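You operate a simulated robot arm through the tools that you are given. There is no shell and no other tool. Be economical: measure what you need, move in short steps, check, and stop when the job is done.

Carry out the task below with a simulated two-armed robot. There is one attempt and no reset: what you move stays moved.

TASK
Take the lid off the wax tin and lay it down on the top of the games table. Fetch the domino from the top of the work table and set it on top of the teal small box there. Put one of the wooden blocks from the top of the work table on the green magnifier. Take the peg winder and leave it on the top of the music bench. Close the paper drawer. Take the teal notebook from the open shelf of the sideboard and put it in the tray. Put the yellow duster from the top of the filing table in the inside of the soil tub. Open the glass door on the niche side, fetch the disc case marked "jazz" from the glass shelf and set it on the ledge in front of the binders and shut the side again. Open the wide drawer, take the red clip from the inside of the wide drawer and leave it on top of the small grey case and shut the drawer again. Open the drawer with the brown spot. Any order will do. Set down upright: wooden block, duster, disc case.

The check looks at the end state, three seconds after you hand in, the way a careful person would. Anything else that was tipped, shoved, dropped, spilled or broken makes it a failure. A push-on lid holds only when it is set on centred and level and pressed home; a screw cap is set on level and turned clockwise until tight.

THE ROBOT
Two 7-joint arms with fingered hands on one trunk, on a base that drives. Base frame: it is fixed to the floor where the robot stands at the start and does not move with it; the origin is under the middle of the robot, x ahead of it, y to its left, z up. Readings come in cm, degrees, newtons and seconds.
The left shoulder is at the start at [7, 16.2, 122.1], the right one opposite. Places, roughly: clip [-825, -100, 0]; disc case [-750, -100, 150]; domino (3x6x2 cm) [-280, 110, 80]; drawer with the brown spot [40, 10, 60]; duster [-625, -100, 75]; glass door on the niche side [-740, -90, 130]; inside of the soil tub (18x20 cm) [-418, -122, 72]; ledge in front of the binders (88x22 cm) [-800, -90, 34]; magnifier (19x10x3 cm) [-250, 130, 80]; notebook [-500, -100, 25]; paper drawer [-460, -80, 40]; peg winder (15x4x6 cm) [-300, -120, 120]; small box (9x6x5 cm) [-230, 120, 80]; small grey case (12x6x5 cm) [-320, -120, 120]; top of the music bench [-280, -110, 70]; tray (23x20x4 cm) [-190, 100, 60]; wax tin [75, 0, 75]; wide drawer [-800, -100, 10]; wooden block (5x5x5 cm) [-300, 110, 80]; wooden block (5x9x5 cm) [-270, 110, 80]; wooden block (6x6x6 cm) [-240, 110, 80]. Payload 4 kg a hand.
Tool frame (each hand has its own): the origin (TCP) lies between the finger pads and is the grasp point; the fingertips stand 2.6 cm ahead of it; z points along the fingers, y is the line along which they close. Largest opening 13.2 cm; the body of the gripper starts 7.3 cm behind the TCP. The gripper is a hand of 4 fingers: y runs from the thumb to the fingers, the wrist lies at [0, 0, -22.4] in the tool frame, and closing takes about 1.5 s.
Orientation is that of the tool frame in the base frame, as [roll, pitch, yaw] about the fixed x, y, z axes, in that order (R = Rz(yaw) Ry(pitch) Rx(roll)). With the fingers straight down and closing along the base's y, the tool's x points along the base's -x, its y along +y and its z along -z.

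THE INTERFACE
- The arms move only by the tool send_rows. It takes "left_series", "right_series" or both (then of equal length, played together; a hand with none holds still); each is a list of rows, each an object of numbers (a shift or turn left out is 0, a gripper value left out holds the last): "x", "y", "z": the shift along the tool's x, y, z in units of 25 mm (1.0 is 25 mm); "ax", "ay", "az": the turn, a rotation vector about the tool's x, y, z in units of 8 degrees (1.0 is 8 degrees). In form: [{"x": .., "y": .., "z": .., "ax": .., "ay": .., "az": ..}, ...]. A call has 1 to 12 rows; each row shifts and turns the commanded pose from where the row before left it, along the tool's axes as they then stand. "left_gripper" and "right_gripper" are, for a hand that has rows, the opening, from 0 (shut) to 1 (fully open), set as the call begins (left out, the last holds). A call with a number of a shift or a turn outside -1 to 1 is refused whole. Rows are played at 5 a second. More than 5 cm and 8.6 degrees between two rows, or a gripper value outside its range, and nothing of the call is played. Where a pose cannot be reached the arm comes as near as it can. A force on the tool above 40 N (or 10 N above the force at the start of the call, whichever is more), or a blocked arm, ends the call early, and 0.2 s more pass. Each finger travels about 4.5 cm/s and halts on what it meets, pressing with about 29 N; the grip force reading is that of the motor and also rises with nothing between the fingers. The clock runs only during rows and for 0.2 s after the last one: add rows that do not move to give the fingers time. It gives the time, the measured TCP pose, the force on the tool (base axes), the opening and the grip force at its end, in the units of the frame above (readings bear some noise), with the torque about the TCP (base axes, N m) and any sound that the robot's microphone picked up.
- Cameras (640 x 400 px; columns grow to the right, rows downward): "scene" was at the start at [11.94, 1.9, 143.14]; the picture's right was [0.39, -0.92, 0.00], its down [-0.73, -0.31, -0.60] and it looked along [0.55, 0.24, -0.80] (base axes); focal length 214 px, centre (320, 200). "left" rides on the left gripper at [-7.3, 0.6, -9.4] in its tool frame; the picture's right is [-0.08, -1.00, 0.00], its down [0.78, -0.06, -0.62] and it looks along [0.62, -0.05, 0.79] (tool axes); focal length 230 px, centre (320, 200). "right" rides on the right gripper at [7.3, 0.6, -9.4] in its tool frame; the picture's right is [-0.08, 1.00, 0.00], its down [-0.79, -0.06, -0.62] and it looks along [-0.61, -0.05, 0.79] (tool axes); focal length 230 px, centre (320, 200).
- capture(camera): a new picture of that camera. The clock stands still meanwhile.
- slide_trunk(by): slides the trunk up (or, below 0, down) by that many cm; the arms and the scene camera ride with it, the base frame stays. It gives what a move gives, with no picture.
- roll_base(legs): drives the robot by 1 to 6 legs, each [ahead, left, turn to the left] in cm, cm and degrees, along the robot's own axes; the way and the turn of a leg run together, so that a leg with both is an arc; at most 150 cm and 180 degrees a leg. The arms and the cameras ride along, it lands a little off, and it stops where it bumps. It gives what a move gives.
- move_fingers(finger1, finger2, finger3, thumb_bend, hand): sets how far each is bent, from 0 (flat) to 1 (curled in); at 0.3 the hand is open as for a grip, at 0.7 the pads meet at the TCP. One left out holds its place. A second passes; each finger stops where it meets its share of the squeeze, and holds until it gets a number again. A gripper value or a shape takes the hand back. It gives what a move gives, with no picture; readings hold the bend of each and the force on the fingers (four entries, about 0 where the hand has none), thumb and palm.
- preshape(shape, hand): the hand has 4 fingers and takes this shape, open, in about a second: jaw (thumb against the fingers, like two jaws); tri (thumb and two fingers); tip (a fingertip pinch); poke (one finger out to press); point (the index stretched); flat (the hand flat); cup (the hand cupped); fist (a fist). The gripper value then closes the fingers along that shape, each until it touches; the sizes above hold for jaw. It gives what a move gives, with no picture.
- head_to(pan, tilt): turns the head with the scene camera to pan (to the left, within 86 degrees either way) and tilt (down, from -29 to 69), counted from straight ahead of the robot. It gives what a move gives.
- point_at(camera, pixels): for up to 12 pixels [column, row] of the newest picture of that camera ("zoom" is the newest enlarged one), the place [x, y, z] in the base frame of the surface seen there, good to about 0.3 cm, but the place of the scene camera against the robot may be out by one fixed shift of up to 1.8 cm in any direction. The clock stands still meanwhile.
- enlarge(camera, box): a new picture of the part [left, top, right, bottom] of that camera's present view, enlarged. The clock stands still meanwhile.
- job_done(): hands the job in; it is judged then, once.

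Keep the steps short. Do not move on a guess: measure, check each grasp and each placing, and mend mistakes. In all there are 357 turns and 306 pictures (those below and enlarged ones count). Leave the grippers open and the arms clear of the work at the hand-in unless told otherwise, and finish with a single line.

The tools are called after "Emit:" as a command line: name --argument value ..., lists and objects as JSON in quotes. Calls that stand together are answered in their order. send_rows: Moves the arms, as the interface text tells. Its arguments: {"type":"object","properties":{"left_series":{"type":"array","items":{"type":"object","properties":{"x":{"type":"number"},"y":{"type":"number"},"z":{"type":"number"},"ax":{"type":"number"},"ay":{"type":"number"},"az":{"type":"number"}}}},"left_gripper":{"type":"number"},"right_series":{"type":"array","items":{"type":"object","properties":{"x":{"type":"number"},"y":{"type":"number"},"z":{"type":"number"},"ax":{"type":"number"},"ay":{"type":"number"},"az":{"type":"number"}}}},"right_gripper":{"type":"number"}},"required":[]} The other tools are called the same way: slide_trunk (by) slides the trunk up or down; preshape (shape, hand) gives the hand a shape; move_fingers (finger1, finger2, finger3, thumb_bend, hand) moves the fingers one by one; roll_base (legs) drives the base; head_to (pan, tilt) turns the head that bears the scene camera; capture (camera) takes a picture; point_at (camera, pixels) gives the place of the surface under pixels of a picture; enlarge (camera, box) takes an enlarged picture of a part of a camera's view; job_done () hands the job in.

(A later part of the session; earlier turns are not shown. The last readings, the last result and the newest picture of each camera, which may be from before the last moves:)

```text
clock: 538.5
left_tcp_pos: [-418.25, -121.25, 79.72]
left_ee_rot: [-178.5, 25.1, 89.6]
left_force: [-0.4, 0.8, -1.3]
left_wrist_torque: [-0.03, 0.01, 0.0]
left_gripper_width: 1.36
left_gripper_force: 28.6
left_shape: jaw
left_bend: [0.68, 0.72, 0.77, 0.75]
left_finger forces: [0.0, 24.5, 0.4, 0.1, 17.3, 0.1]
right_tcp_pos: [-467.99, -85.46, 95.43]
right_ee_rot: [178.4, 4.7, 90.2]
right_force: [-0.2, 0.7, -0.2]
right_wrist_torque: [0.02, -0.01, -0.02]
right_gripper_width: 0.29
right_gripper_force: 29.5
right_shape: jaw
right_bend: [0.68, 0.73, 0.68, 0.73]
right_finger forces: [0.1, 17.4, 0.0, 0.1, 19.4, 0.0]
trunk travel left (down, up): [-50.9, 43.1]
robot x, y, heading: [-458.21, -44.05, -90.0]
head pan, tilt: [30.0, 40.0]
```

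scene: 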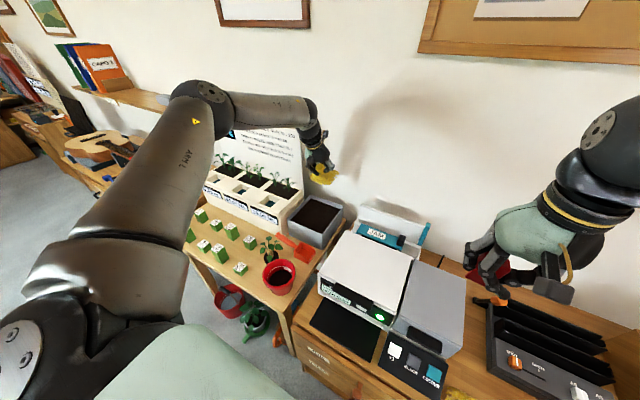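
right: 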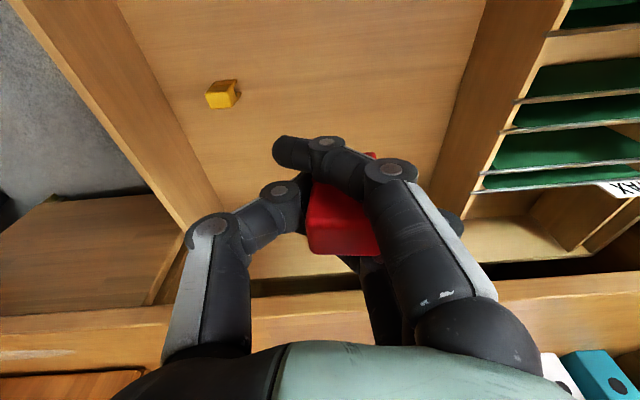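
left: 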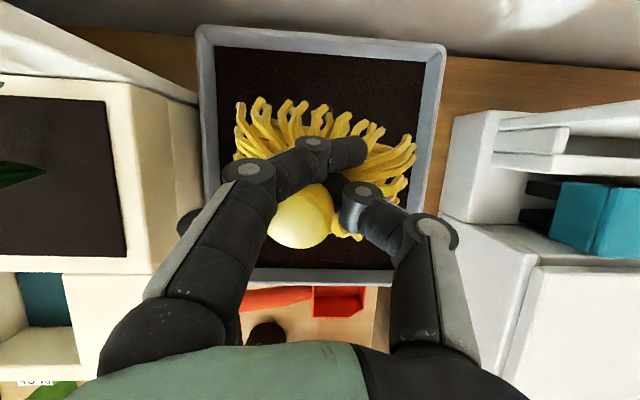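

I raise the right hand 8 cm to stay clear of the printer, then lower further.

Emit:
send_rows --right_series '[{"z": -0.8}, {"z": -0.8}, {"z": -0.8}, {"z": -0.8}]'

Emit:
slide_trunk --by -1

Emit:
slide_trunk --by -1

Emit:
capture --camera "left"

```text
clock: 539.5
left_tcp_pos: [-418.15, -121.17, 79.65]
left_ee_rot: [-178.5, 25.3, 89.4]
left_force: [-0.6, 0.0, -0.4]
left_wrist_torque: [-0.01, -0.02, 0.02]
left_gripper_width: 1.33
left_gripper_force: 29.3
left_shape: jaw
left_bend: [0.68, 0.72, 0.77, 0.75]
left_finger forces: [0.0, 24.4, 0.4, 0.0, 17.3, 0.1]
right_tcp_pos: [-468.19, -84.58, 103.73]
right_ee_rot: [178.4, 4.9, 90.2]
right_force: [-0.2, 0.8, -0.2]
right_wrist_torque: [-0.02, 0.05, 0.01]
right_gripper_width: 0.32
right_gripper_force: 29.1
right_shape: jaw
right_bend: [0.68, 0.73, 0.68, 0.74]
right_finger forces: [0.0, 17.4, 0.0, 0.0, 19.7, 0.0]
trunk travel left (down, up): [-50.9, 43.1]
robot x, y, heading: [-457.83, -44.01, -89.9]
head pan, tilt: [30.0, 40.0]
```

```text
clock: 540.0
left_tcp_pos: [-418.18, -121.26, 78.77]
left_ee_rot: [-178.6, 25.4, 89.4]
left_force: [-0.9, 0.6, 6.0]
left_wrist_torque: [0.08, -0.27, 0.0]
left_gripper_width: 1.35
left_gripper_force: 29.4
left_shape: jaw
left_bend: [0.68, 0.72, 0.77, 0.75]
left_finger forces: [0.2, 28.1, 3.7, 0.0, 21.0, 0.0]
right_tcp_pos: [-468.22, -84.61, 102.73]
right_ee_rot: [178.4, 4.9, 90.2]
right_force: [0.8, -0.1, 0.6]
right_wrist_torque: [-0.04, 0.05, -0.02]
right_gripper_width: 0.31
right_gripper_force: 29.0
right_shape: jaw
right_bend: [0.68, 0.73, 0.68, 0.74]
right_finger forces: [0.0, 17.4, 0.0, 0.1, 19.8, 0.1]
trunk travel left (down, up): [-49.9, 44.1]
robot x, y, heading: [-457.74, -44.39, -90.1]
head pan, tilt: [30.0, 40.0]
```

```text
clock: 540.6
left_tcp_pos: [-418.61, -121.16, 78.17]
left_ee_rot: [-178.5, 25.7, 89.3]
left_force: [-5.3, -2.9, 25.2]
left_wrist_torque: [0.03, -0.94, -0.09]
left_gripper_width: 1.54
left_gripper_force: 28.7
left_shape: jaw
left_bend: [0.68, 0.74, 0.79, 0.76]
left_finger forces: [0.1, 28.9, 14.8, 0.0, 43.0, 0.0]
right_tcp_pos: [-468.67, -84.46, 101.75]
right_ee_rot: [178.2, 5.0, 90.1]
right_force: [0.1, 0.2, 0.4]
right_wrist_torque: [-0.03, -0.03, 0.03]
right_gripper_width: 0.3
right_gripper_force: 29.1
right_shape: jaw
right_bend: [0.68, 0.73, 0.68, 0.74]
right_finger forces: [0.0, 17.4, 0.0, 0.0, 19.9, 0.0]
trunk travel left (down, up): [-48.9, 45.1]
robot x, y, heading: [-457.78, -43.72, -90.2]
head pan, tilt: [30.0, 40.0]
```

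```text
71 pictures are left
```

left: 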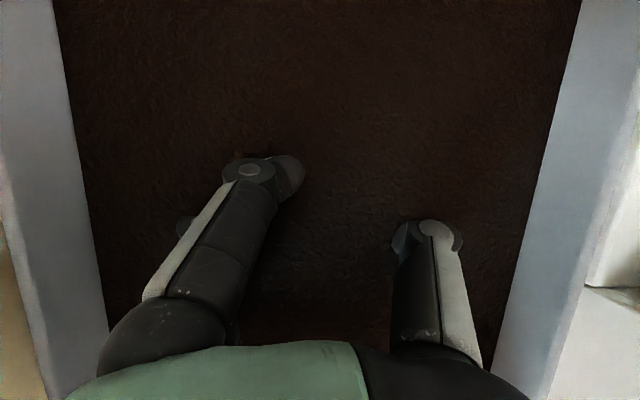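

Firm contact with the tub floor (25 N, which levels the duster). I relieve 0.6, open, and rise 20.

Emit:
slide_trunk --by 0.6

Emit:
send_rows --left_series '[{}, {}, {}, {}, {}, {}]' --left_gripper 0.5

Emit:
slide_trunk --by 22

Emit:
capture --camera "left"

Emit:
enlarge --camera "scene" --box '[240, 150, 380, 270]'

```text
clock: 541.2
left_tcp_pos: [-418.17, -121.08, 78.37]
left_ee_rot: [-178.7, 25.3, 89.6]
left_force: [-2.7, -1.7, 14.7]
left_wrist_torque: [0.09, -0.61, -0.06]
left_gripper_width: 1.5
left_gripper_force: 28.8
left_shape: jaw
left_bend: [0.68, 0.73, 0.78, 0.75]
left_finger forces: [0.0, 28.4, 8.7, 0.1, 35.3, 0.1]
right_tcp_pos: [-468.52, -84.47, 102.17]
right_ee_rot: [178.3, 4.9, 90.4]
right_force: [0.7, -0.4, 1.3]
right_wrist_torque: [-0.01, 0.01, 0.01]
right_gripper_width: 0.32
right_gripper_force: 29.4
right_shape: jaw
right_bend: [0.68, 0.73, 0.68, 0.74]
right_finger forces: [0.0, 17.4, 0.0, 0.0, 19.9, 0.2]
trunk travel left (down, up): [-49.5, 44.5]
robot x, y, heading: [-457.6, -44.14, -90.2]
head pan, tilt: [30.0, 40.0]
```

```text
clock: 542.6
left_tcp_pos: [-418.14, -121.22, 78.31]
left_ee_rot: [-178.8, 25.3, 89.4]
left_force: [-2.4, 1.3, 6.6]
left_wrist_torque: [0.15, -0.15, 0.08]
left_gripper_width: 6.36
left_gripper_force: 0.2
left_shape: jaw
left_bend: [0.73, 0.73, 0.75, 0.7]
left_finger forces: [0.0, 0.0, 6.3, 0.1, 0.0, 0.1]
right_tcp_pos: [-468.38, -84.63, 102.21]
right_ee_rot: [178.5, 4.9, 90.2]
right_force: [1.8, -0.1, -0.7]
right_wrist_torque: [0.02, 0.03, 0.0]
right_gripper_width: 0.31
right_gripper_force: 29.1
right_shape: jaw
right_bend: [0.68, 0.73, 0.68, 0.74]
right_finger forces: [0.0, 17.3, 0.0, 0.1, 19.8, 0.0]
trunk travel left (down, up): [-49.5, 44.5]
robot x, y, heading: [-458.05, -44.01, -90.0]
head pan, tilt: [30.0, 40.0]
```

```text
clock: 544.9
left_tcp_pos: [-418.31, -121.22, 100.16]
left_ee_rot: [-178.7, 25.2, 89.5]
left_force: [-0.4, 0.2, 0.4]
left_wrist_torque: [0.02, 0.04, -0.01]
left_gripper_width: 6.55
left_gripper_force: 0.1
left_shape: jaw
left_bend: [0.73, 0.73, 0.73, 0.7]
left_finger forces: [0.0, 0.0, 0.0, 0.0, 0.0, 0.0]
right_tcp_pos: [-468.31, -84.55, 124.17]
right_ee_rot: [178.4, 4.6, 90.2]
right_force: [-0.2, -0.1, -0.6]
right_wrist_torque: [0.03, 0.0, -0.02]
right_gripper_width: 0.29
right_gripper_force: 29.7
right_shape: jaw
right_bend: [0.68, 0.73, 0.68, 0.74]
right_finger forces: [0.0, 17.4, 0.1, 0.0, 19.8, 0.0]
trunk travel left (down, up): [-71.5, 22.5]
robot x, y, heading: [-458.03, -44.12, -90.0]
head pan, tilt: [30.0, 40.0]
```

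```text
70 pictures are left
```

left: 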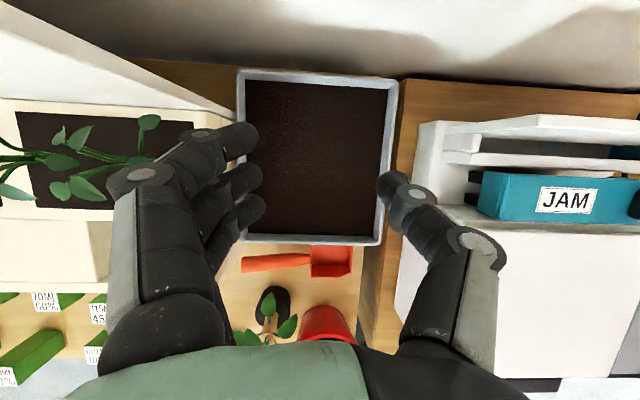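

```text
3.33 times, centred on (310, 210) of scene
```

zoom: 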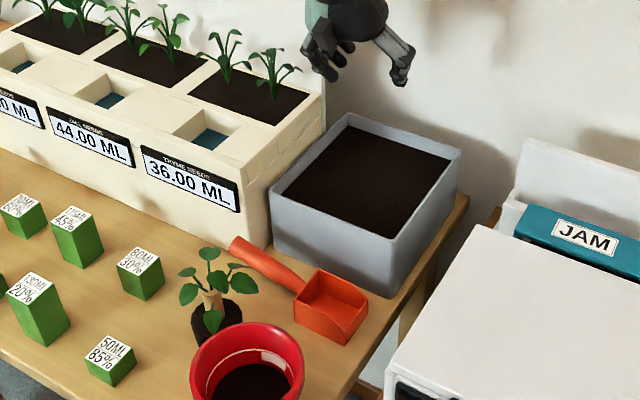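

The duster is inside the tub (sunk in the soil). Next the notebook with the left hand: back 38, right 88, tilt the hand to 40°, lower the trunk 52.

Emit:
roll_base --legs '[[-40, 0, 0], [0, -88, 1]]'

Emit:
send_rows --left_series '[{"ay": -0.95}, {"ay": -0.95}, {}]' --left_gripper 0.75

Emit:
slide_trunk --by -40

Emit:
slide_trunk --by -8

Emit:
capture --camera "left"

```text
clock: 551.7
left_tcp_pos: [-503.35, -81.27, 100.27]
left_ee_rot: [-178.6, 25.2, 92.1]
left_force: [0.9, 0.3, -0.4]
left_wrist_torque: [-0.01, 0.01, 0.02]
left_gripper_width: 6.51
left_gripper_force: 0.1
left_shape: jaw
left_bend: [0.73, 0.73, 0.73, 0.7]
left_finger forces: [0.0, 0.0, 0.0, 0.0, 0.0, 0.0]
right_tcp_pos: [-554.96, -46.96, 124.22]
right_ee_rot: [178.4, 4.8, 92.8]
right_force: [-0.3, 0.2, -0.2]
right_wrist_torque: [-0.01, -0.01, 0.03]
right_gripper_width: 0.31
right_gripper_force: 29.1
right_shape: jaw
right_bend: [0.68, 0.73, 0.68, 0.74]
right_finger forces: [0.1, 17.4, 0.0, 0.1, 19.9, 0.0]
trunk travel left (down, up): [-71.5, 22.5]
robot x, y, heading: [-546.27, -6.23, -87.7]
head pan, tilt: [30.0, 40.0]
```

```text
clock: 552.5
left_tcp_pos: [-503.37, -81.52, 100.17]
left_ee_rot: [-178.4, 40.4, 92.6]
left_force: [-0.7, 0.1, -0.3]
left_wrist_torque: [0.0, 0.0, 0.01]
left_gripper_width: 9.86
left_gripper_force: 0.1
left_shape: jaw
left_bend: [0.64, 0.64, 0.64, 0.6]
left_finger forces: [0.0, 0.0, 0.1, 0.1, 0.1, 0.0]
right_tcp_pos: [-555.24, -47.3, 124.19]
right_ee_rot: [178.4, 4.7, 92.8]
right_force: [0.3, 0.0, 0.4]
right_wrist_torque: [-0.01, 0.01, 0.0]
right_gripper_width: 0.3
right_gripper_force: 28.6
right_shape: jaw
right_bend: [0.68, 0.73, 0.68, 0.74]
right_finger forces: [0.0, 17.3, 0.0, 0.0, 19.9, 0.0]
trunk travel left (down, up): [-71.5, 22.5]
robot x, y, heading: [-546.72, -6.15, -87.4]
head pan, tilt: [30.0, 40.0]
```

```text
clock: 554.4
left_tcp_pos: [-503.38, -82.06, 83.41]
left_ee_rot: [-178.6, 42.6, 92.1]
left_force: [-0.7, 17.5, 14.3]
left_wrist_torque: [-0.24, -1.14, -1.02]
left_gripper_width: 9.83
left_gripper_force: 0.0
left_shape: jaw
left_bend: [0.66, 0.64, 0.64, 0.6]
left_finger forces: [16.3, 0.0, 0.0, 0.0, 15.9, 0.0]
right_tcp_pos: [-555.21, -46.73, 105.64]
right_ee_rot: [178.2, 4.9, 92.8]
right_force: [-0.3, -0.2, -0.5]
right_wrist_torque: [0.04, 0.03, -0.01]
right_gripper_width: 0.31
right_gripper_force: 28.4
right_shape: jaw
right_bend: [0.68, 0.73, 0.68, 0.74]
right_finger forces: [0.0, 17.4, 0.1, 0.1, 19.9, 0.0]
trunk travel left (down, up): [-52.9, 41.1]
robot x, y, heading: [-546.39, -6.27, -87.5]
head pan, tilt: [30.0, 40.0]
stopped: the force on the tool passed its limit (the readings are from after the stop); the commanded pose is now the measured one
```

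```text
clock: 554.8
left_tcp_pos: [-503.01, -82.09, 83.17]
left_ee_rot: [-178.6, 43.3, 92.3]
left_force: [3.8, 25.1, 17.8]
left_wrist_torque: [-0.12, 0.67, -1.68]
left_gripper_width: 9.8
left_gripper_force: 0.0
left_shape: jaw
left_bend: [0.64, 0.64, 0.64, 0.61]
left_finger forces: [4.0, 0.0, 0.0, 0.0, 27.5, 0.0]
right_tcp_pos: [-554.91, -46.62, 104.66]
right_ee_rot: [178.2, 5.0, 93.1]
right_force: [-0.5, -0.9, -0.4]
right_wrist_torque: [0.0, 0.01, 0.0]
right_gripper_width: 0.28
right_gripper_force: 29.0
right_shape: jaw
right_bend: [0.68, 0.73, 0.68, 0.74]
right_finger forces: [0.0, 17.4, 0.1, 0.0, 19.9, 0.0]
trunk travel left (down, up): [-51.9, 42.1]
robot x, y, heading: [-546.26, -6.19, -87.5]
head pan, tilt: [30.0, 40.0]
stopped: the force on the tool passed its limit (the readings are from after the stop); the commanded pose is now the measured one
```

```text
68 pictures are left
```

left: 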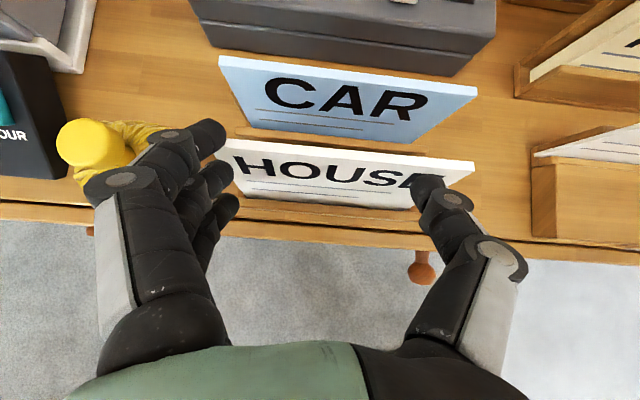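

The hand came down on the card holder on the sideboard top – my mistake. I raise straight up 15 cm and inspect for any displacement.

Emit:
slide_trunk --by 15

Emit:
roll_base --legs '[[-22, 0, 0]]'

Emit:
head_to --pan 25 --tilt 30

Emit:
capture --camera "scene"

Emit:
capture --camera "left"

```text
clock: 556.6
left_tcp_pos: [-503.22, -82.58, 97.62]
left_ee_rot: [-178.4, 42.9, 92.2]
left_force: [0.3, 0.1, 0.2]
left_wrist_torque: [0.0, 0.02, -0.02]
left_gripper_width: 9.89
left_gripper_force: 0.0
left_shape: jaw
left_bend: [0.63, 0.64, 0.64, 0.6]
left_finger forces: [0.1, 0.0, 0.0, 0.0, 0.0, 0.0]
right_tcp_pos: [-555.09, -47.16, 119.58]
right_ee_rot: [178.4, 4.7, 92.9]
right_force: [0.1, -0.1, -0.6]
right_wrist_torque: [0.0, 0.03, 0.01]
right_gripper_width: 0.3
right_gripper_force: 28.9
right_shape: jaw
right_bend: [0.68, 0.73, 0.68, 0.74]
right_finger forces: [0.1, 17.4, 0.0, 0.0, 19.9, 0.1]
trunk travel left (down, up): [-66.9, 27.1]
robot x, y, heading: [-546.62, -6.02, -87.3]
head pan, tilt: [30.0, 40.0]
```

```text
clock: 558.3
left_tcp_pos: [-504.13, -60.3, 97.66]
left_ee_rot: [-178.5, 43.0, 92.4]
left_force: [-0.1, 0.2, 0.8]
left_wrist_torque: [0.02, -0.04, 0.0]
left_gripper_width: 9.87
left_gripper_force: 0.1
left_shape: jaw
left_bend: [0.63, 0.64, 0.64, 0.6]
left_finger forces: [0.0, 0.1, 0.1, 0.0, 0.1, 0.0]
right_tcp_pos: [-555.78, -25.16, 119.68]
right_ee_rot: [178.5, 4.7, 93.1]
right_force: [-0.2, -0.4, -0.9]
right_wrist_torque: [0.01, -0.02, -0.02]
right_gripper_width: 0.31
right_gripper_force: 28.9
right_shape: jaw
right_bend: [0.68, 0.73, 0.68, 0.74]
right_finger forces: [0.0, 17.4, 0.0, 0.0, 19.9, 0.0]
trunk travel left (down, up): [-66.9, 27.1]
robot x, y, heading: [-547.37, 16.17, -87.2]
head pan, tilt: [30.0, 40.0]
```

```text
clock: 559.0
left_tcp_pos: [-504.05, -60.25, 97.76]
left_ee_rot: [-178.5, 43.1, 92.4]
left_force: [0.0, -0.6, 0.1]
left_wrist_torque: [0.02, 0.01, 0.01]
left_gripper_width: 9.88
left_gripper_force: 0.0
left_shape: jaw
left_bend: [0.63, 0.64, 0.64, 0.6]
left_finger forces: [0.0, 0.0, 0.0, 0.0, 0.0, 0.1]
right_tcp_pos: [-555.92, -25.14, 119.55]
right_ee_rot: [178.4, 4.7, 93.1]
right_force: [0.6, -0.2, -0.3]
right_wrist_torque: [-0.02, -0.03, 0.0]
right_gripper_width: 0.27
right_gripper_force: 29.2
right_shape: jaw
right_bend: [0.68, 0.73, 0.68, 0.74]
right_finger forces: [0.0, 17.5, 0.1, 0.0, 19.9, 0.0]
trunk travel left (down, up): [-66.9, 27.1]
robot x, y, heading: [-547.58, 15.96, -87.3]
head pan, tilt: [25.0, 30.0]
```

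```text
67 pictures are left
```

scene: 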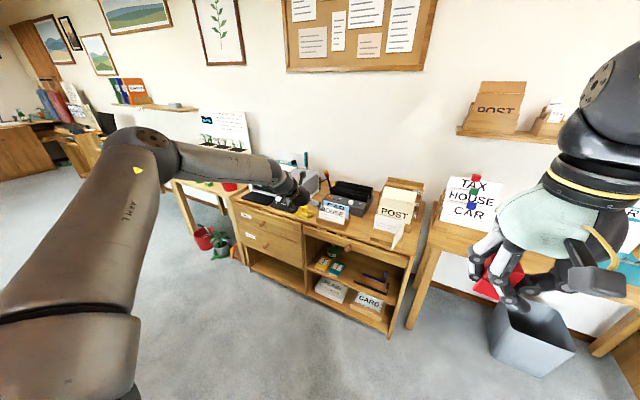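

```text
66 pictures are left
```

left: 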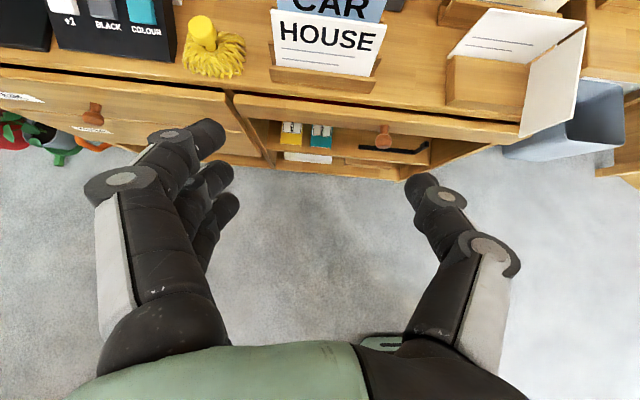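

I measure the holder and the nearby duster to compare with my earlier picture.

Emit:
enlarge --camera "left" --box '[160, 0, 420, 140]'

Emit:
point_at --camera "left" --pixels '[[203, 30], [272, 75], [378, 88], [273, 15], [386, 28], [240, 93], [400, 115], [180, 70]]'

```text
2.46 times, centred on (290, 70) of left
```

zoom: 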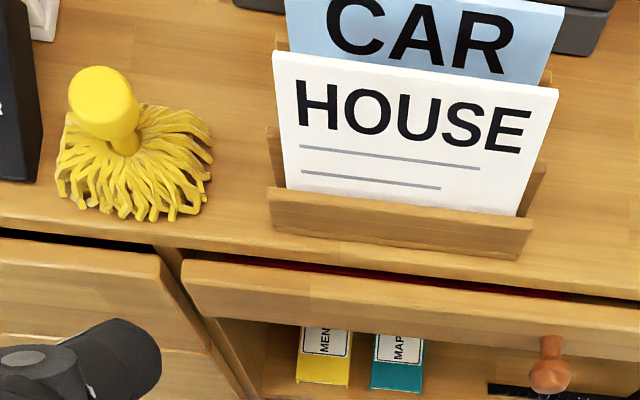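

```text
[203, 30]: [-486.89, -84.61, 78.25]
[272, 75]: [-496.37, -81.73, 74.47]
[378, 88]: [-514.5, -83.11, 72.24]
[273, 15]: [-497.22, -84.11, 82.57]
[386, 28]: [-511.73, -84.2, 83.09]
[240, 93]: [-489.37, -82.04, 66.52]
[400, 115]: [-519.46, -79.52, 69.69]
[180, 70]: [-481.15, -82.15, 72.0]
```

By projecting into my earlier picture, the holder and duster have not moved. Now I lower the trunk 55 cm here, in front of the sideboard, then approach the notebook.

Emit:
slide_trunk --by -40

Emit:
slide_trunk --by -15

Emit:
capture --camera "left"

```text
clock: 562.8
left_tcp_pos: [-504.21, -60.42, 57.73]
left_ee_rot: [-178.5, 43.1, 92.3]
left_force: [0.8, 1.5, 0.1]
left_wrist_torque: [0.01, -0.02, -0.04]
left_gripper_width: 9.89
left_gripper_force: 0.0
left_shape: jaw
left_bend: [0.63, 0.64, 0.64, 0.6]
left_finger forces: [0.0, 0.0, 0.1, 0.1, 0.0, 0.1]
right_tcp_pos: [-555.92, -25.08, 79.58]
right_ee_rot: [178.4, 4.6, 93.2]
right_force: [0.0, -0.1, -1.5]
right_wrist_torque: [-0.04, -0.02, 0.0]
right_gripper_width: 0.27
right_gripper_force: 28.7
right_shape: jaw
right_bend: [0.68, 0.73, 0.68, 0.74]
right_finger forces: [0.1, 17.4, 0.0, 0.0, 20.0, 0.0]
trunk travel left (down, up): [-26.9, 67.1]
robot x, y, heading: [-547.35, 15.73, -87.0]
head pan, tilt: [25.0, 30.0]
```

```text
clock: 564.6
left_tcp_pos: [-504.08, -60.27, 42.66]
left_ee_rot: [-178.5, 43.0, 92.4]
left_force: [0.3, 0.2, 0.6]
left_wrist_torque: [-0.02, 0.03, -0.01]
left_gripper_width: 9.89
left_gripper_force: 0.0
left_shape: jaw
left_bend: [0.63, 0.64, 0.64, 0.6]
left_finger forces: [0.0, 0.0, 0.0, 0.0, 0.0, 0.1]
right_tcp_pos: [-555.93, -24.91, 64.57]
right_ee_rot: [178.4, 4.8, 93.0]
right_force: [-0.9, -0.3, 0.2]
right_wrist_torque: [0.04, 0.0, 0.01]
right_gripper_width: 0.28
right_gripper_force: 28.7
right_shape: jaw
right_bend: [0.68, 0.73, 0.68, 0.74]
right_finger forces: [0.0, 17.4, 0.0, 0.1, 20.0, 0.0]
trunk travel left (down, up): [-11.9, 82.1]
robot x, y, heading: [-547.34, 15.8, -87.1]
head pan, tilt: [25.0, 30.0]
```

```text
64 pictures are left
```

left: 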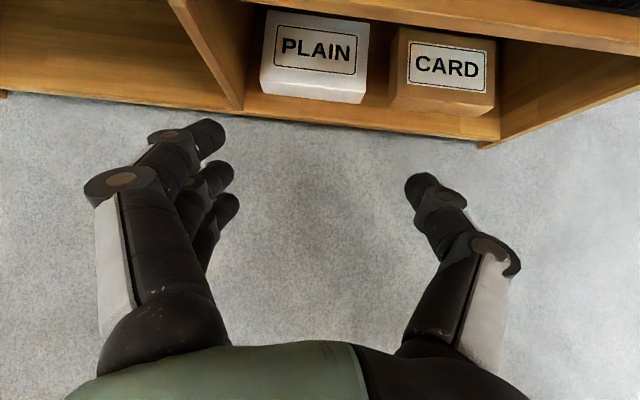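

I drive 17 cm ahead to see the notebook.

Emit:
roll_base --legs '[[17, 0, 0]]'

Emit:
capture --camera "left"

```text
clock: 566.0
left_tcp_pos: [-503.26, -77.53, 42.72]
left_ee_rot: [-178.5, 43.0, 92.4]
left_force: [-0.2, -1.0, 0.1]
left_wrist_torque: [-0.01, -0.01, -0.01]
left_gripper_width: 9.88
left_gripper_force: 0.1
left_shape: jaw
left_bend: [0.63, 0.64, 0.64, 0.6]
left_finger forces: [0.0, 0.0, 0.1, 0.0, 0.0, 0.1]
right_tcp_pos: [-555.07, -42.33, 64.54]
right_ee_rot: [178.4, 4.8, 93.1]
right_force: [-0.1, -0.8, -0.3]
right_wrist_torque: [0.0, -0.01, 0.03]
right_gripper_width: 0.27
right_gripper_force: 29.0
right_shape: jaw
right_bend: [0.68, 0.73, 0.68, 0.74]
right_finger forces: [0.0, 17.4, 0.0, 0.0, 20.0, 0.0]
trunk travel left (down, up): [-11.9, 82.1]
robot x, y, heading: [-546.69, -1.15, -87.4]
head pan, tilt: [25.0, 30.0]
```

```text
63 pictures are left
```

left: 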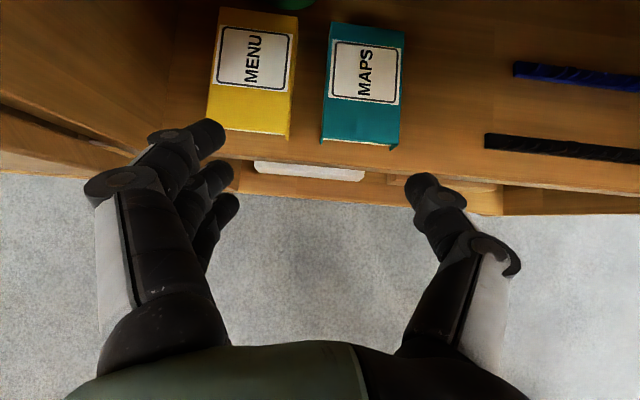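

I measure the MAPS notebook corners and the gap to MENU.

Emit:
point_at --camera "left" --pixels '[[328, 25], [402, 35], [325, 120], [397, 120], [365, 70], [290, 115], [297, 30], [310, 100], [360, 140], [450, 130], [340, 160], [390, 135]]'

```text
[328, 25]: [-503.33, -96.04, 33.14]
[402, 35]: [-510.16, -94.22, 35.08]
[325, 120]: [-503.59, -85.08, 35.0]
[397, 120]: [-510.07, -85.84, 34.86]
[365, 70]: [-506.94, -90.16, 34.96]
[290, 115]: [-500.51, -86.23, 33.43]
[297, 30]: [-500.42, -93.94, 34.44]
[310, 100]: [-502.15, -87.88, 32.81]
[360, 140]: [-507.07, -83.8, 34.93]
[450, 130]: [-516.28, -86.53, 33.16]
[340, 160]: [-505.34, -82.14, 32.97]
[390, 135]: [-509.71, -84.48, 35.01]
```

The gap beside it is 3 cm. A fingertip pinch (thumb and one finger) would reach lower; I try the "tip" shape and look.

Emit:
preshape --shape "tip" --hand "left"

Emit:
capture --camera "left"

```text
clock: 566.9
left_tcp_pos: [-503.29, -77.48, 42.71]
left_ee_rot: [-178.5, 43.0, 92.3]
left_force: [0.0, 0.1, -0.7]
left_wrist_torque: [-0.01, -0.01, 0.0]
left_gripper_width: 13.2
left_gripper_force: 0.1
left_shape: tip
left_bend: [0.0, 0.3, 0.0, 0.3]
left_finger forces: [0.0, 0.1, 0.0, 0.1, 0.0, 0.0]
right_tcp_pos: [-555.13, -42.21, 64.54]
right_ee_rot: [178.4, 4.6, 93.2]
right_force: [-0.2, 0.4, 0.1]
right_wrist_torque: [0.0, -0.03, 0.01]
right_gripper_width: 0.32
right_gripper_force: 28.4
right_shape: jaw
right_bend: [0.68, 0.73, 0.68, 0.74]
right_finger forces: [0.0, 17.4, 0.0, 0.1, 19.9, 0.1]
trunk travel left (down, up): [-11.9, 82.1]
robot x, y, heading: [-546.79, -1.64, -87.3]
head pan, tilt: [25.0, 30.0]
```

```text
62 pictures are left
```

left: 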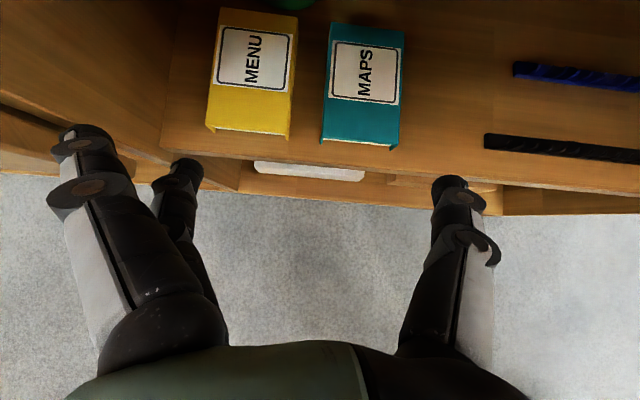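

In "tip" the outer fingers stick out. Instead I set the fingers singly: curl fingers 1 and 3, keep finger 2 and thumb open about 8.5 cm.

Emit:
preshape --shape "jaw" --hand "left"

Emit:
move_fingers --hand "left" --finger1 1.0 --finger3 1.0 --finger2 0.68 --thumb_bend 0.66

Emit:
capture --camera "left"

```text
clock: 567.8
left_tcp_pos: [-503.36, -77.49, 42.68]
left_ee_rot: [-178.4, 43.0, 92.3]
left_force: [-0.5, 0.3, -0.2]
left_wrist_torque: [0.02, -0.02, -0.03]
left_gripper_width: 13.19
left_gripper_force: 0.0
left_shape: jaw
left_bend: [0.3, 0.3, 0.3, 0.3]
left_finger forces: [0.1, 0.0, 0.1, 0.1, 0.0, 0.0]
right_tcp_pos: [-555.02, -42.24, 64.52]
right_ee_rot: [178.4, 4.7, 93.2]
right_force: [0.2, -0.3, 0.1]
right_wrist_torque: [-0.01, 0.0, 0.01]
right_gripper_width: 0.3
right_gripper_force: 28.5
right_shape: jaw
right_bend: [0.68, 0.73, 0.68, 0.74]
right_finger forces: [0.0, 17.3, 0.0, 0.0, 20.1, 0.0]
trunk travel left (down, up): [-11.9, 82.1]
robot x, y, heading: [-546.16, -1.06, -87.1]
head pan, tilt: [25.0, 30.0]
```

```text
clock: 568.8
left_tcp_pos: [-503.25, -77.39, 42.65]
left_ee_rot: [-178.5, 43.0, 92.4]
left_force: [-0.5, 0.0, 0.1]
left_wrist_torque: [0.04, -0.04, 0.0]
left_gripper_width: 3.99
left_gripper_force: 0.1
left_shape: fingers
left_bend: [1.0, 0.68, 1.0, 0.66]
left_finger forces: [0.0, 0.0, 0.0, 0.0, 0.0, 0.0]
right_tcp_pos: [-555.16, -42.24, 64.58]
right_ee_rot: [178.5, 4.7, 93.1]
right_force: [-0.3, 0.0, 0.2]
right_wrist_torque: [-0.01, -0.03, -0.03]
right_gripper_width: 0.29
right_gripper_force: 29.7
right_shape: jaw
right_bend: [0.68, 0.73, 0.68, 0.74]
right_finger forces: [0.0, 17.3, 0.0, 0.1, 20.0, 0.0]
trunk travel left (down, up): [-11.9, 82.1]
robot x, y, heading: [-546.86, -1.24, -87.1]
head pan, tilt: [25.0, 30.0]
```

```text
61 pictures are left
```

left: 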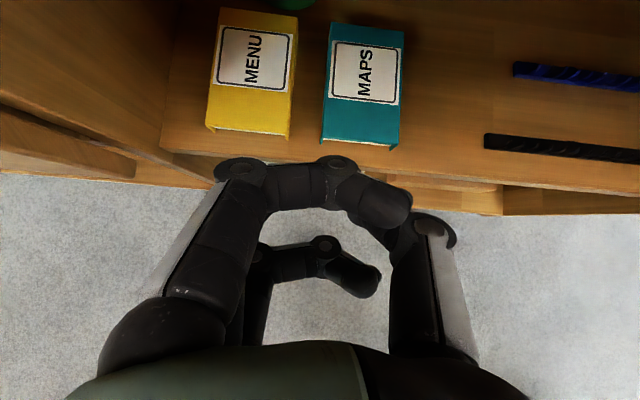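

The single-finger scale is linear (0.7 = closed), so for 8.6 cm I need 0.44.

Emit:
move_fingers --hand "left" --finger2 0.44 --thumb_bend 0.44

Emit:
send_rows --left_series '[{"ay": 0.9}, {"ay": 0.9}, {"y": -0.72}, {"y": -0.72}, {}]'

Emit:
capture --camera "left"

```text
clock: 569.8
left_tcp_pos: [-503.23, -77.39, 42.68]
left_ee_rot: [-178.5, 43.0, 92.4]
left_force: [-0.2, -0.5, 0.1]
left_wrist_torque: [0.01, 0.01, 0.01]
left_gripper_width: 5.12
left_gripper_force: 0.1
left_shape: fingers
left_bend: [1.0, 0.44, 1.0, 0.44]
left_finger forces: [0.1, 0.1, 0.1, 0.1, 0.0, 0.1]
right_tcp_pos: [-555.09, -42.21, 64.61]
right_ee_rot: [178.4, 4.7, 93.2]
right_force: [-0.3, 0.3, 0.4]
right_wrist_torque: [0.0, 0.0, 0.0]
right_gripper_width: 0.3
right_gripper_force: 29.0
right_shape: jaw
right_bend: [0.68, 0.73, 0.68, 0.74]
right_finger forces: [0.0, 17.4, 0.0, 0.1, 20.0, 0.0]
trunk travel left (down, up): [-11.9, 82.1]
robot x, y, heading: [-546.32, -1.18, -87.4]
head pan, tilt: [25.0, 30.0]
```

```text
clock: 571.0
left_tcp_pos: [-506.91, -77.57, 42.82]
left_ee_rot: [-178.8, 28.6, 92.0]
left_force: [0.2, 0.1, 0.4]
left_wrist_torque: [0.0, 0.01, 0.0]
left_gripper_width: 5.12
left_gripper_force: 0.1
left_shape: fingers
left_bend: [1.0, 0.44, 1.0, 0.44]
left_finger forces: [0.0, 0.0, 0.1, 0.0, 0.1, 0.0]
right_tcp_pos: [-555.13, -42.19, 64.51]
right_ee_rot: [178.3, 4.7, 93.1]
right_force: [-0.2, -0.9, -0.8]
right_wrist_torque: [-0.01, -0.01, 0.0]
right_gripper_width: 0.29
right_gripper_force: 28.6
right_shape: jaw
right_bend: [0.68, 0.73, 0.68, 0.74]
right_finger forces: [0.0, 17.4, 0.0, 0.0, 20.1, 0.2]
trunk travel left (down, up): [-11.9, 82.1]
robot x, y, heading: [-546.93, -1.29, -87.3]
head pan, tilt: [25.0, 30.0]
```

```text
60 pictures are left
```

left: 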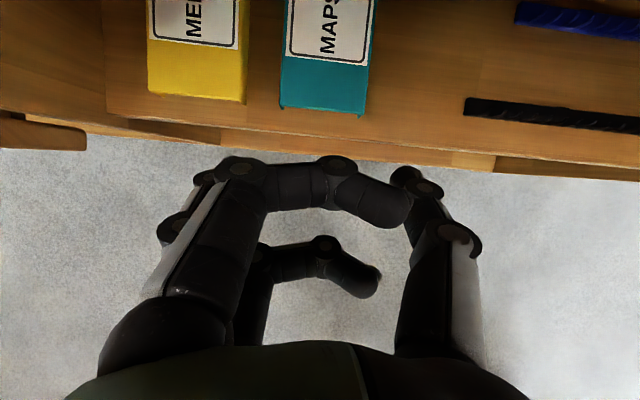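

I lower 4.5 cm, drive 8.4 ahead (tips just above the notebook), then check.

Emit:
slide_trunk --by -4.3

Emit:
roll_base --legs '[[8.4, 0.2, 0]]'

Emit:
capture --camera "left"

Emit:
enlarge --camera "scene" --box '[200, 170, 420, 330]'

```text
clock: 571.9
left_tcp_pos: [-506.91, -77.59, 38.48]
left_ee_rot: [-178.8, 28.7, 91.9]
left_force: [-0.4, 0.5, -0.5]
left_wrist_torque: [0.04, 0.04, 0.04]
left_gripper_width: 5.11
left_gripper_force: 0.0
left_shape: fingers
left_bend: [1.0, 0.44, 1.0, 0.44]
left_finger forces: [0.0, 0.1, 0.0, 0.0, 0.0, 0.1]
right_tcp_pos: [-555.05, -42.18, 60.28]
right_ee_rot: [178.4, 4.8, 93.0]
right_force: [-0.1, -0.1, -1.1]
right_wrist_torque: [0.0, -0.01, -0.01]
right_gripper_width: 0.3
right_gripper_force: 29.5
right_shape: jaw
right_bend: [0.68, 0.73, 0.68, 0.74]
right_finger forces: [0.1, 17.5, 0.0, 0.1, 19.9, 0.1]
trunk travel left (down, up): [-7.6, 86.4]
robot x, y, heading: [-546.64, -1.36, -87.4]
head pan, tilt: [25.0, 30.0]
```

```text
clock: 573.0
left_tcp_pos: [-506.0, -85.95, 38.4]
left_ee_rot: [-178.8, 28.5, 92.1]
left_force: [-0.8, -0.2, -0.3]
left_wrist_torque: [0.03, -0.02, 0.01]
left_gripper_width: 5.12
left_gripper_force: 0.1
left_shape: fingers
left_bend: [1.0, 0.44, 1.0, 0.44]
left_finger forces: [0.0, 0.1, 0.0, 0.1, 0.0, 0.1]
right_tcp_pos: [-554.35, -50.74, 60.31]
right_ee_rot: [178.4, 4.6, 93.3]
right_force: [0.2, 0.0, -0.2]
right_wrist_torque: [-0.01, -0.02, 0.01]
right_gripper_width: 0.3
right_gripper_force: 28.8
right_shape: jaw
right_bend: [0.68, 0.73, 0.68, 0.74]
right_finger forces: [0.1, 17.4, 0.0, 0.1, 20.0, 0.0]
trunk travel left (down, up): [-7.6, 86.4]
robot x, y, heading: [-546.24, -10.03, -86.9]
head pan, tilt: [25.0, 30.0]
```

```text
59 pictures are left
```

left: 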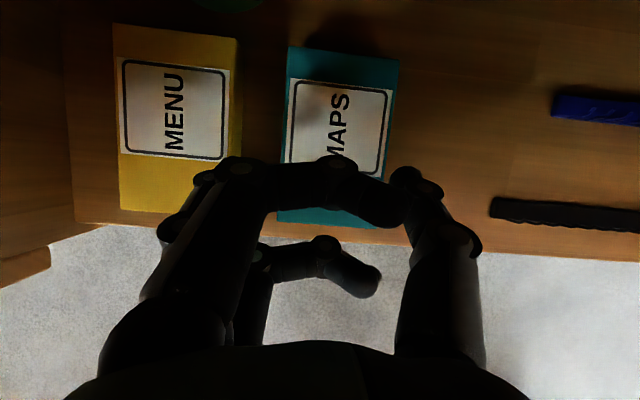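

```text
2.50 times, centred on (310, 250) of scene
```

zoom: 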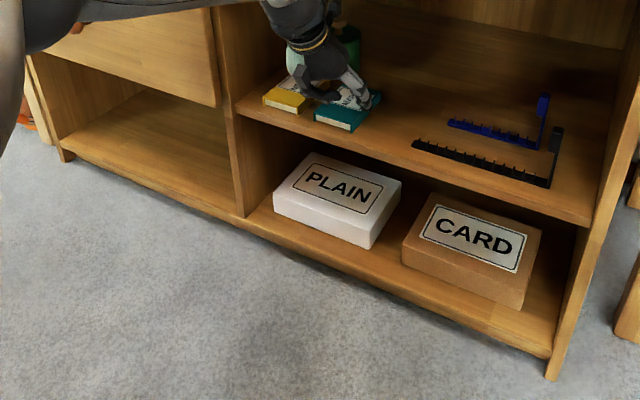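

I shift -0.9 cm sideways and lower 2.5 cm, then close finger 2 and thumb.

Emit:
send_rows --left_series '[{"y": -0.36}, {}]'

Emit:
slide_trunk --by -2.5

Emit:
move_fingers --hand "left" --finger2 0.8 --thumb_bend 0.8

Emit:
capture --camera "left"

```text
clock: 573.6
left_tcp_pos: [-506.94, -85.91, 38.54]
left_ee_rot: [-178.8, 28.8, 92.1]
left_force: [0.2, -0.6, -0.3]
left_wrist_torque: [0.02, -0.03, 0.02]
left_gripper_width: 5.1
left_gripper_force: 0.0
left_shape: fingers
left_bend: [1.0, 0.44, 1.0, 0.44]
left_finger forces: [0.0, 0.0, 0.1, 0.0, 0.0, 0.0]
right_tcp_pos: [-554.38, -50.76, 60.28]
right_ee_rot: [178.4, 4.6, 93.3]
right_force: [0.8, -0.1, -0.8]
right_wrist_torque: [0.03, 0.01, -0.02]
right_gripper_width: 0.29
right_gripper_force: 29.0
right_shape: jaw
right_bend: [0.68, 0.73, 0.68, 0.74]
right_finger forces: [0.0, 17.5, 0.0, 0.1, 20.0, 0.0]
trunk travel left (down, up): [-7.6, 86.4]
robot x, y, heading: [-546.19, -9.93, -87.0]
head pan, tilt: [25.0, 30.0]
```

```text
clock: 574.3
left_tcp_pos: [-506.96, -85.86, 36.15]
left_ee_rot: [-178.8, 28.9, 92.1]
left_force: [0.5, -1.4, 2.0]
left_wrist_torque: [-0.02, -0.1, -0.05]
left_gripper_width: 5.09
left_gripper_force: 1.6
left_shape: fingers
left_bend: [1.0, 0.44, 1.0, 0.44]
left_finger forces: [0.0, 2.1, 0.0, 0.0, 0.0, 0.1]
right_tcp_pos: [-554.33, -50.8, 57.78]
right_ee_rot: [178.4, 4.7, 93.3]
right_force: [-0.2, -0.2, -0.9]
right_wrist_torque: [0.02, -0.03, 0.0]
right_gripper_width: 0.3
right_gripper_force: 29.2
right_shape: jaw
right_bend: [0.68, 0.73, 0.68, 0.74]
right_finger forces: [0.0, 17.4, 0.1, 0.0, 20.0, 0.0]
trunk travel left (down, up): [-5.1, 88.9]
robot x, y, heading: [-546.16, -9.87, -87.4]
head pan, tilt: [25.0, 30.0]
```

```text
clock: 575.3
left_tcp_pos: [-506.8, -85.93, 36.07]
left_ee_rot: [-178.8, 28.7, 92.2]
left_force: [-0.6, 0.5, -0.1]
left_wrist_torque: [-0.01, 0.05, 0.02]
left_gripper_width: 3.93
left_gripper_force: 20.6
left_shape: fingers
left_bend: [1.0, 0.4, 1.0, 0.68]
left_finger forces: [0.0, 20.2, 0.1, 0.0, 20.1, 0.1]
right_tcp_pos: [-554.34, -50.77, 57.75]
right_ee_rot: [178.5, 4.7, 93.3]
right_force: [-0.4, 0.2, -0.7]
right_wrist_torque: [-0.03, -0.02, 0.0]
right_gripper_width: 0.3
right_gripper_force: 28.9
right_shape: jaw
right_bend: [0.68, 0.73, 0.68, 0.74]
right_finger forces: [0.0, 17.4, 0.1, 0.0, 19.9, 0.0]
trunk travel left (down, up): [-5.1, 88.9]
robot x, y, heading: [-546.01, -9.94, -87.1]
head pan, tilt: [25.0, 30.0]
```

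```text
57 pictures are left
```

left: 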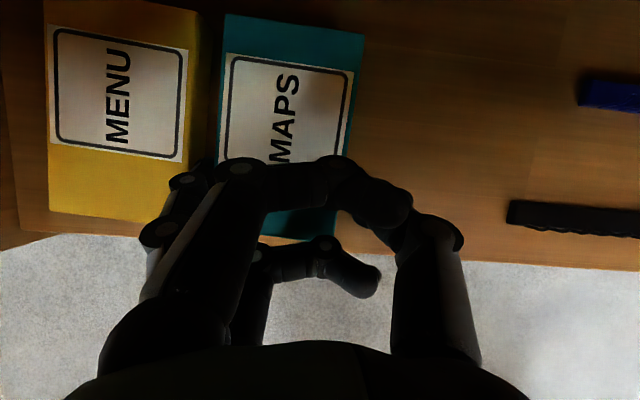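

Gripped with 20 N each side. I check that MENU was not shoved, then lift.

Emit:
point_at --camera "left" --pixels '[[196, 60], [200, 30], [183, 180], [48, 100], [226, 60], [352, 60], [120, 215]]'

Emit:
slide_trunk --by 3

Emit:
capture --camera "left"

```text
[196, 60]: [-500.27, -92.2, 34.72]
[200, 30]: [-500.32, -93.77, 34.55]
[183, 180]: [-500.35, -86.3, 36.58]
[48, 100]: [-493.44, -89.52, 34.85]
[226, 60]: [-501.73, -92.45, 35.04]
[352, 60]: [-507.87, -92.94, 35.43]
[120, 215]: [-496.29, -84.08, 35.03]
```

```text
clock: 576.0
left_tcp_pos: [-507.03, -85.91, 38.97]
left_ee_rot: [-178.7, 28.7, 92.2]
left_force: [-0.7, -0.1, -1.7]
left_wrist_torque: [0.02, 0.02, -0.04]
left_gripper_width: 3.93
left_gripper_force: 20.1
left_shape: fingers
left_bend: [1.0, 0.4, 1.0, 0.68]
left_finger forces: [0.1, 20.0, 0.1, 0.0, 20.0, 0.0]
right_tcp_pos: [-554.16, -50.84, 60.69]
right_ee_rot: [178.4, 4.7, 93.3]
right_force: [-0.4, 1.3, -0.9]
right_wrist_torque: [-0.01, -0.02, 0.01]
right_gripper_width: 0.31
right_gripper_force: 28.7
right_shape: jaw
right_bend: [0.68, 0.73, 0.68, 0.74]
right_finger forces: [0.1, 17.4, 0.1, 0.0, 20.1, 0.0]
trunk travel left (down, up): [-8.1, 85.9]
robot x, y, heading: [-546.29, -9.75, -87.0]
head pan, tilt: [25.0, 30.0]
```

```text
56 pictures are left
```

left: 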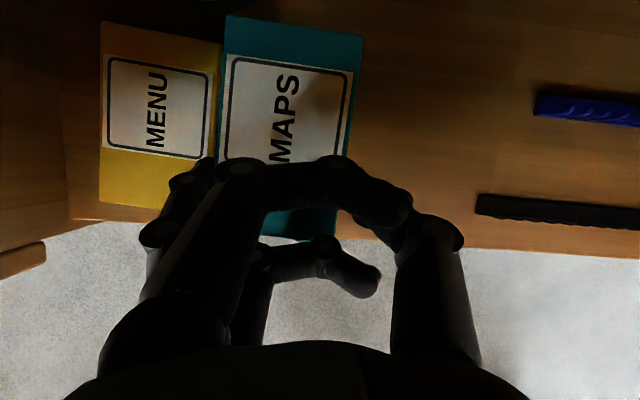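

MENU is unmoved and MAPS is lifted with the hand. I back out 35 cm.

Emit:
roll_base --legs '[[-15, 0, 0], [-15, 0, 0]]'

Emit:
slide_trunk --by 40

Emit:
slide_trunk --by 40

Emit:
capture --camera "left"

```text
clock: 578.4
left_tcp_pos: [-508.6, -55.34, 39.08]
left_ee_rot: [-178.8, 28.6, 92.0]
left_force: [-0.1, 0.1, 0.0]
left_wrist_torque: [0.03, -0.03, -0.03]
left_gripper_width: 3.92
left_gripper_force: 20.0
left_shape: fingers
left_bend: [1.0, 0.4, 1.0, 0.68]
left_finger forces: [0.1, 20.0, 0.0, 0.0, 20.0, 0.0]
right_tcp_pos: [-555.91, -20.23, 60.72]
right_ee_rot: [178.4, 4.8, 93.0]
right_force: [-0.1, -0.5, -0.4]
right_wrist_torque: [-0.03, -0.01, 0.0]
right_gripper_width: 0.3
right_gripper_force: 29.3
right_shape: jaw
right_bend: [0.68, 0.73, 0.68, 0.74]
right_finger forces: [0.0, 17.4, 0.0, 0.1, 20.1, 0.0]
trunk travel left (down, up): [-8.1, 85.9]
robot x, y, heading: [-547.92, 20.56, -87.3]
head pan, tilt: [25.0, 30.0]
```

```text
clock: 582.2
left_tcp_pos: [-508.52, -55.44, 79.03]
left_ee_rot: [-178.7, 28.7, 92.1]
left_force: [0.4, -0.2, -0.8]
left_wrist_torque: [0.01, 0.0, 0.0]
left_gripper_width: 3.96
left_gripper_force: 20.2
left_shape: fingers
left_bend: [1.0, 0.4, 1.0, 0.68]
left_finger forces: [0.1, 20.0, 0.0, 0.1, 20.0, 0.0]
right_tcp_pos: [-556.02, -20.26, 100.81]
right_ee_rot: [178.5, 4.7, 93.1]
right_force: [-0.2, 1.0, -0.7]
right_wrist_torque: [-0.01, 0.01, -0.02]
right_gripper_width: 0.3
right_gripper_force: 29.0
right_shape: jaw
right_bend: [0.68, 0.73, 0.68, 0.74]
right_finger forces: [0.0, 17.4, 0.0, 0.0, 20.1, 0.0]
trunk travel left (down, up): [-48.1, 45.9]
robot x, y, heading: [-547.51, 20.79, -87.6]
head pan, tilt: [25.0, 30.0]
```

```text
clock: 586.1
left_tcp_pos: [-508.63, -55.45, 118.93]
left_ee_rot: [-178.7, 28.8, 92.0]
left_force: [0.4, -0.1, -0.2]
left_wrist_torque: [0.01, 0.05, 0.0]
left_gripper_width: 3.94
left_gripper_force: 20.3
left_shape: fingers
left_bend: [1.0, 0.4, 1.0, 0.68]
left_finger forces: [0.1, 20.0, 0.1, 0.0, 19.9, 0.1]
right_tcp_pos: [-555.92, -20.22, 140.78]
right_ee_rot: [178.5, 4.7, 93.1]
right_force: [0.0, -0.7, -0.2]
right_wrist_torque: [-0.01, -0.05, 0.0]
right_gripper_width: 0.3
right_gripper_force: 28.8
right_shape: jaw
right_bend: [0.68, 0.73, 0.68, 0.74]
right_finger forces: [0.0, 17.2, 0.1, 0.0, 20.2, 0.1]
trunk travel left (down, up): [-88.1, 5.9]
robot x, y, heading: [-547.37, 21.01, -87.0]
head pan, tilt: [25.0, 30.0]
```

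```text
55 pictures are left
```

left: 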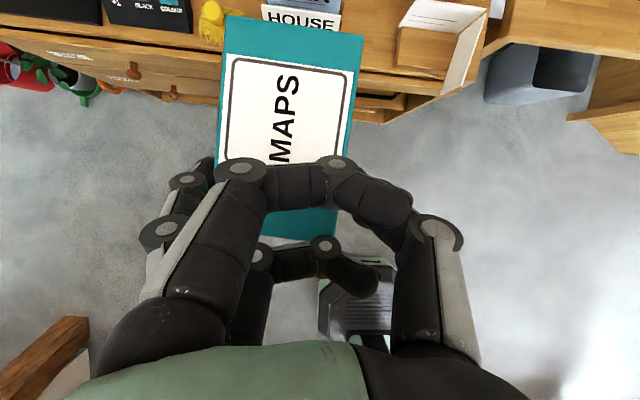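

The notebook is safely held. I take it to the tray first. I retract the left arm 25 cm, and drive east along the corridor to x≈-250.

Emit:
send_rows --left_series '[{"x": 0.88, "z": -0.48}, {"x": 0.88, "z": -0.48}, {"x": 0.88, "z": -0.48}, {"x": 0.88, "z": -0.48}, {"x": 0.88, "z": -0.48}, {"x": 0.88, "z": -0.48}, {"x": 0.88, "z": -0.48}, {"x": 0.88, "z": -0.48}, {"x": 0.88, "z": -0.48}, {"x": 0.88, "z": -0.48}]'

Emit:
roll_base --legs '[[16, 0, -3], [0, 150, 0], [0, 145, 0]]'

Emit:
capture --camera "left"

```text
clock: 588.3
left_tcp_pos: [-509.2, -30.1, 118.97]
left_ee_rot: [-178.7, 28.7, 92.0]
left_force: [-0.8, 0.4, -0.8]
left_wrist_torque: [0.04, 0.02, 0.01]
left_gripper_width: 3.96
left_gripper_force: 19.8
left_shape: fingers
left_bend: [1.0, 0.4, 1.0, 0.68]
left_finger forces: [0.1, 19.9, 0.0, 0.0, 19.9, 0.0]
right_tcp_pos: [-555.92, -19.99, 140.82]
right_ee_rot: [178.4, 4.9, 93.1]
right_force: [-0.1, 0.9, -0.2]
right_wrist_torque: [0.01, -0.02, -0.01]
right_gripper_width: 0.31
right_gripper_force: 28.6
right_shape: jaw
right_bend: [0.68, 0.73, 0.68, 0.74]
right_finger forces: [0.1, 17.5, 0.0, 0.0, 20.2, 0.1]
trunk travel left (down, up): [-88.1, 5.9]
robot x, y, heading: [-547.75, 20.93, -87.3]
head pan, tilt: [25.0, 30.0]
```

```text
clock: 603.0
left_tcp_pos: [-223.75, -37.07, 118.98]
left_ee_rot: [-178.7, 28.7, 92.6]
left_force: [-0.4, 0.1, -0.9]
left_wrist_torque: [-0.02, 0.04, -0.01]
left_gripper_width: 3.96
left_gripper_force: 19.3
left_shape: fingers
left_bend: [1.0, 0.4, 1.0, 0.68]
left_finger forces: [0.0, 19.9, 0.0, 0.0, 19.9, 0.0]
right_tcp_pos: [-270.79, -27.48, 140.7]
right_ee_rot: [178.3, 4.7, 93.7]
right_force: [0.8, -0.2, -0.8]
right_wrist_torque: [-0.06, 0.03, 0.01]
right_gripper_width: 0.32
right_gripper_force: 29.5
right_shape: jaw
right_bend: [0.68, 0.73, 0.68, 0.74]
right_finger forces: [0.1, 17.3, 0.0, 0.0, 20.2, 0.0]
trunk travel left (down, up): [-88.1, 5.9]
robot x, y, heading: [-262.57, 13.56, -86.8]
head pan, tilt: [25.0, 30.0]
```

```text
54 pictures are left
```

left: 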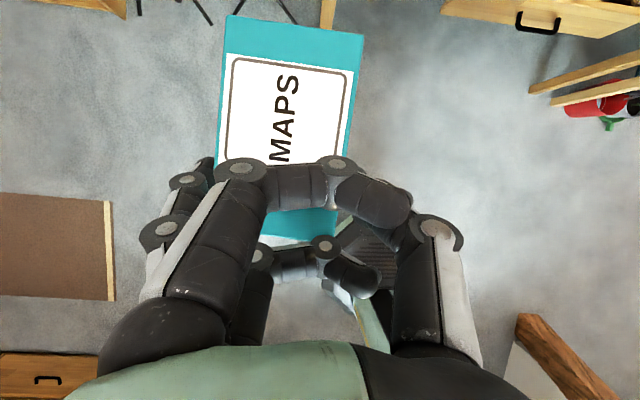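

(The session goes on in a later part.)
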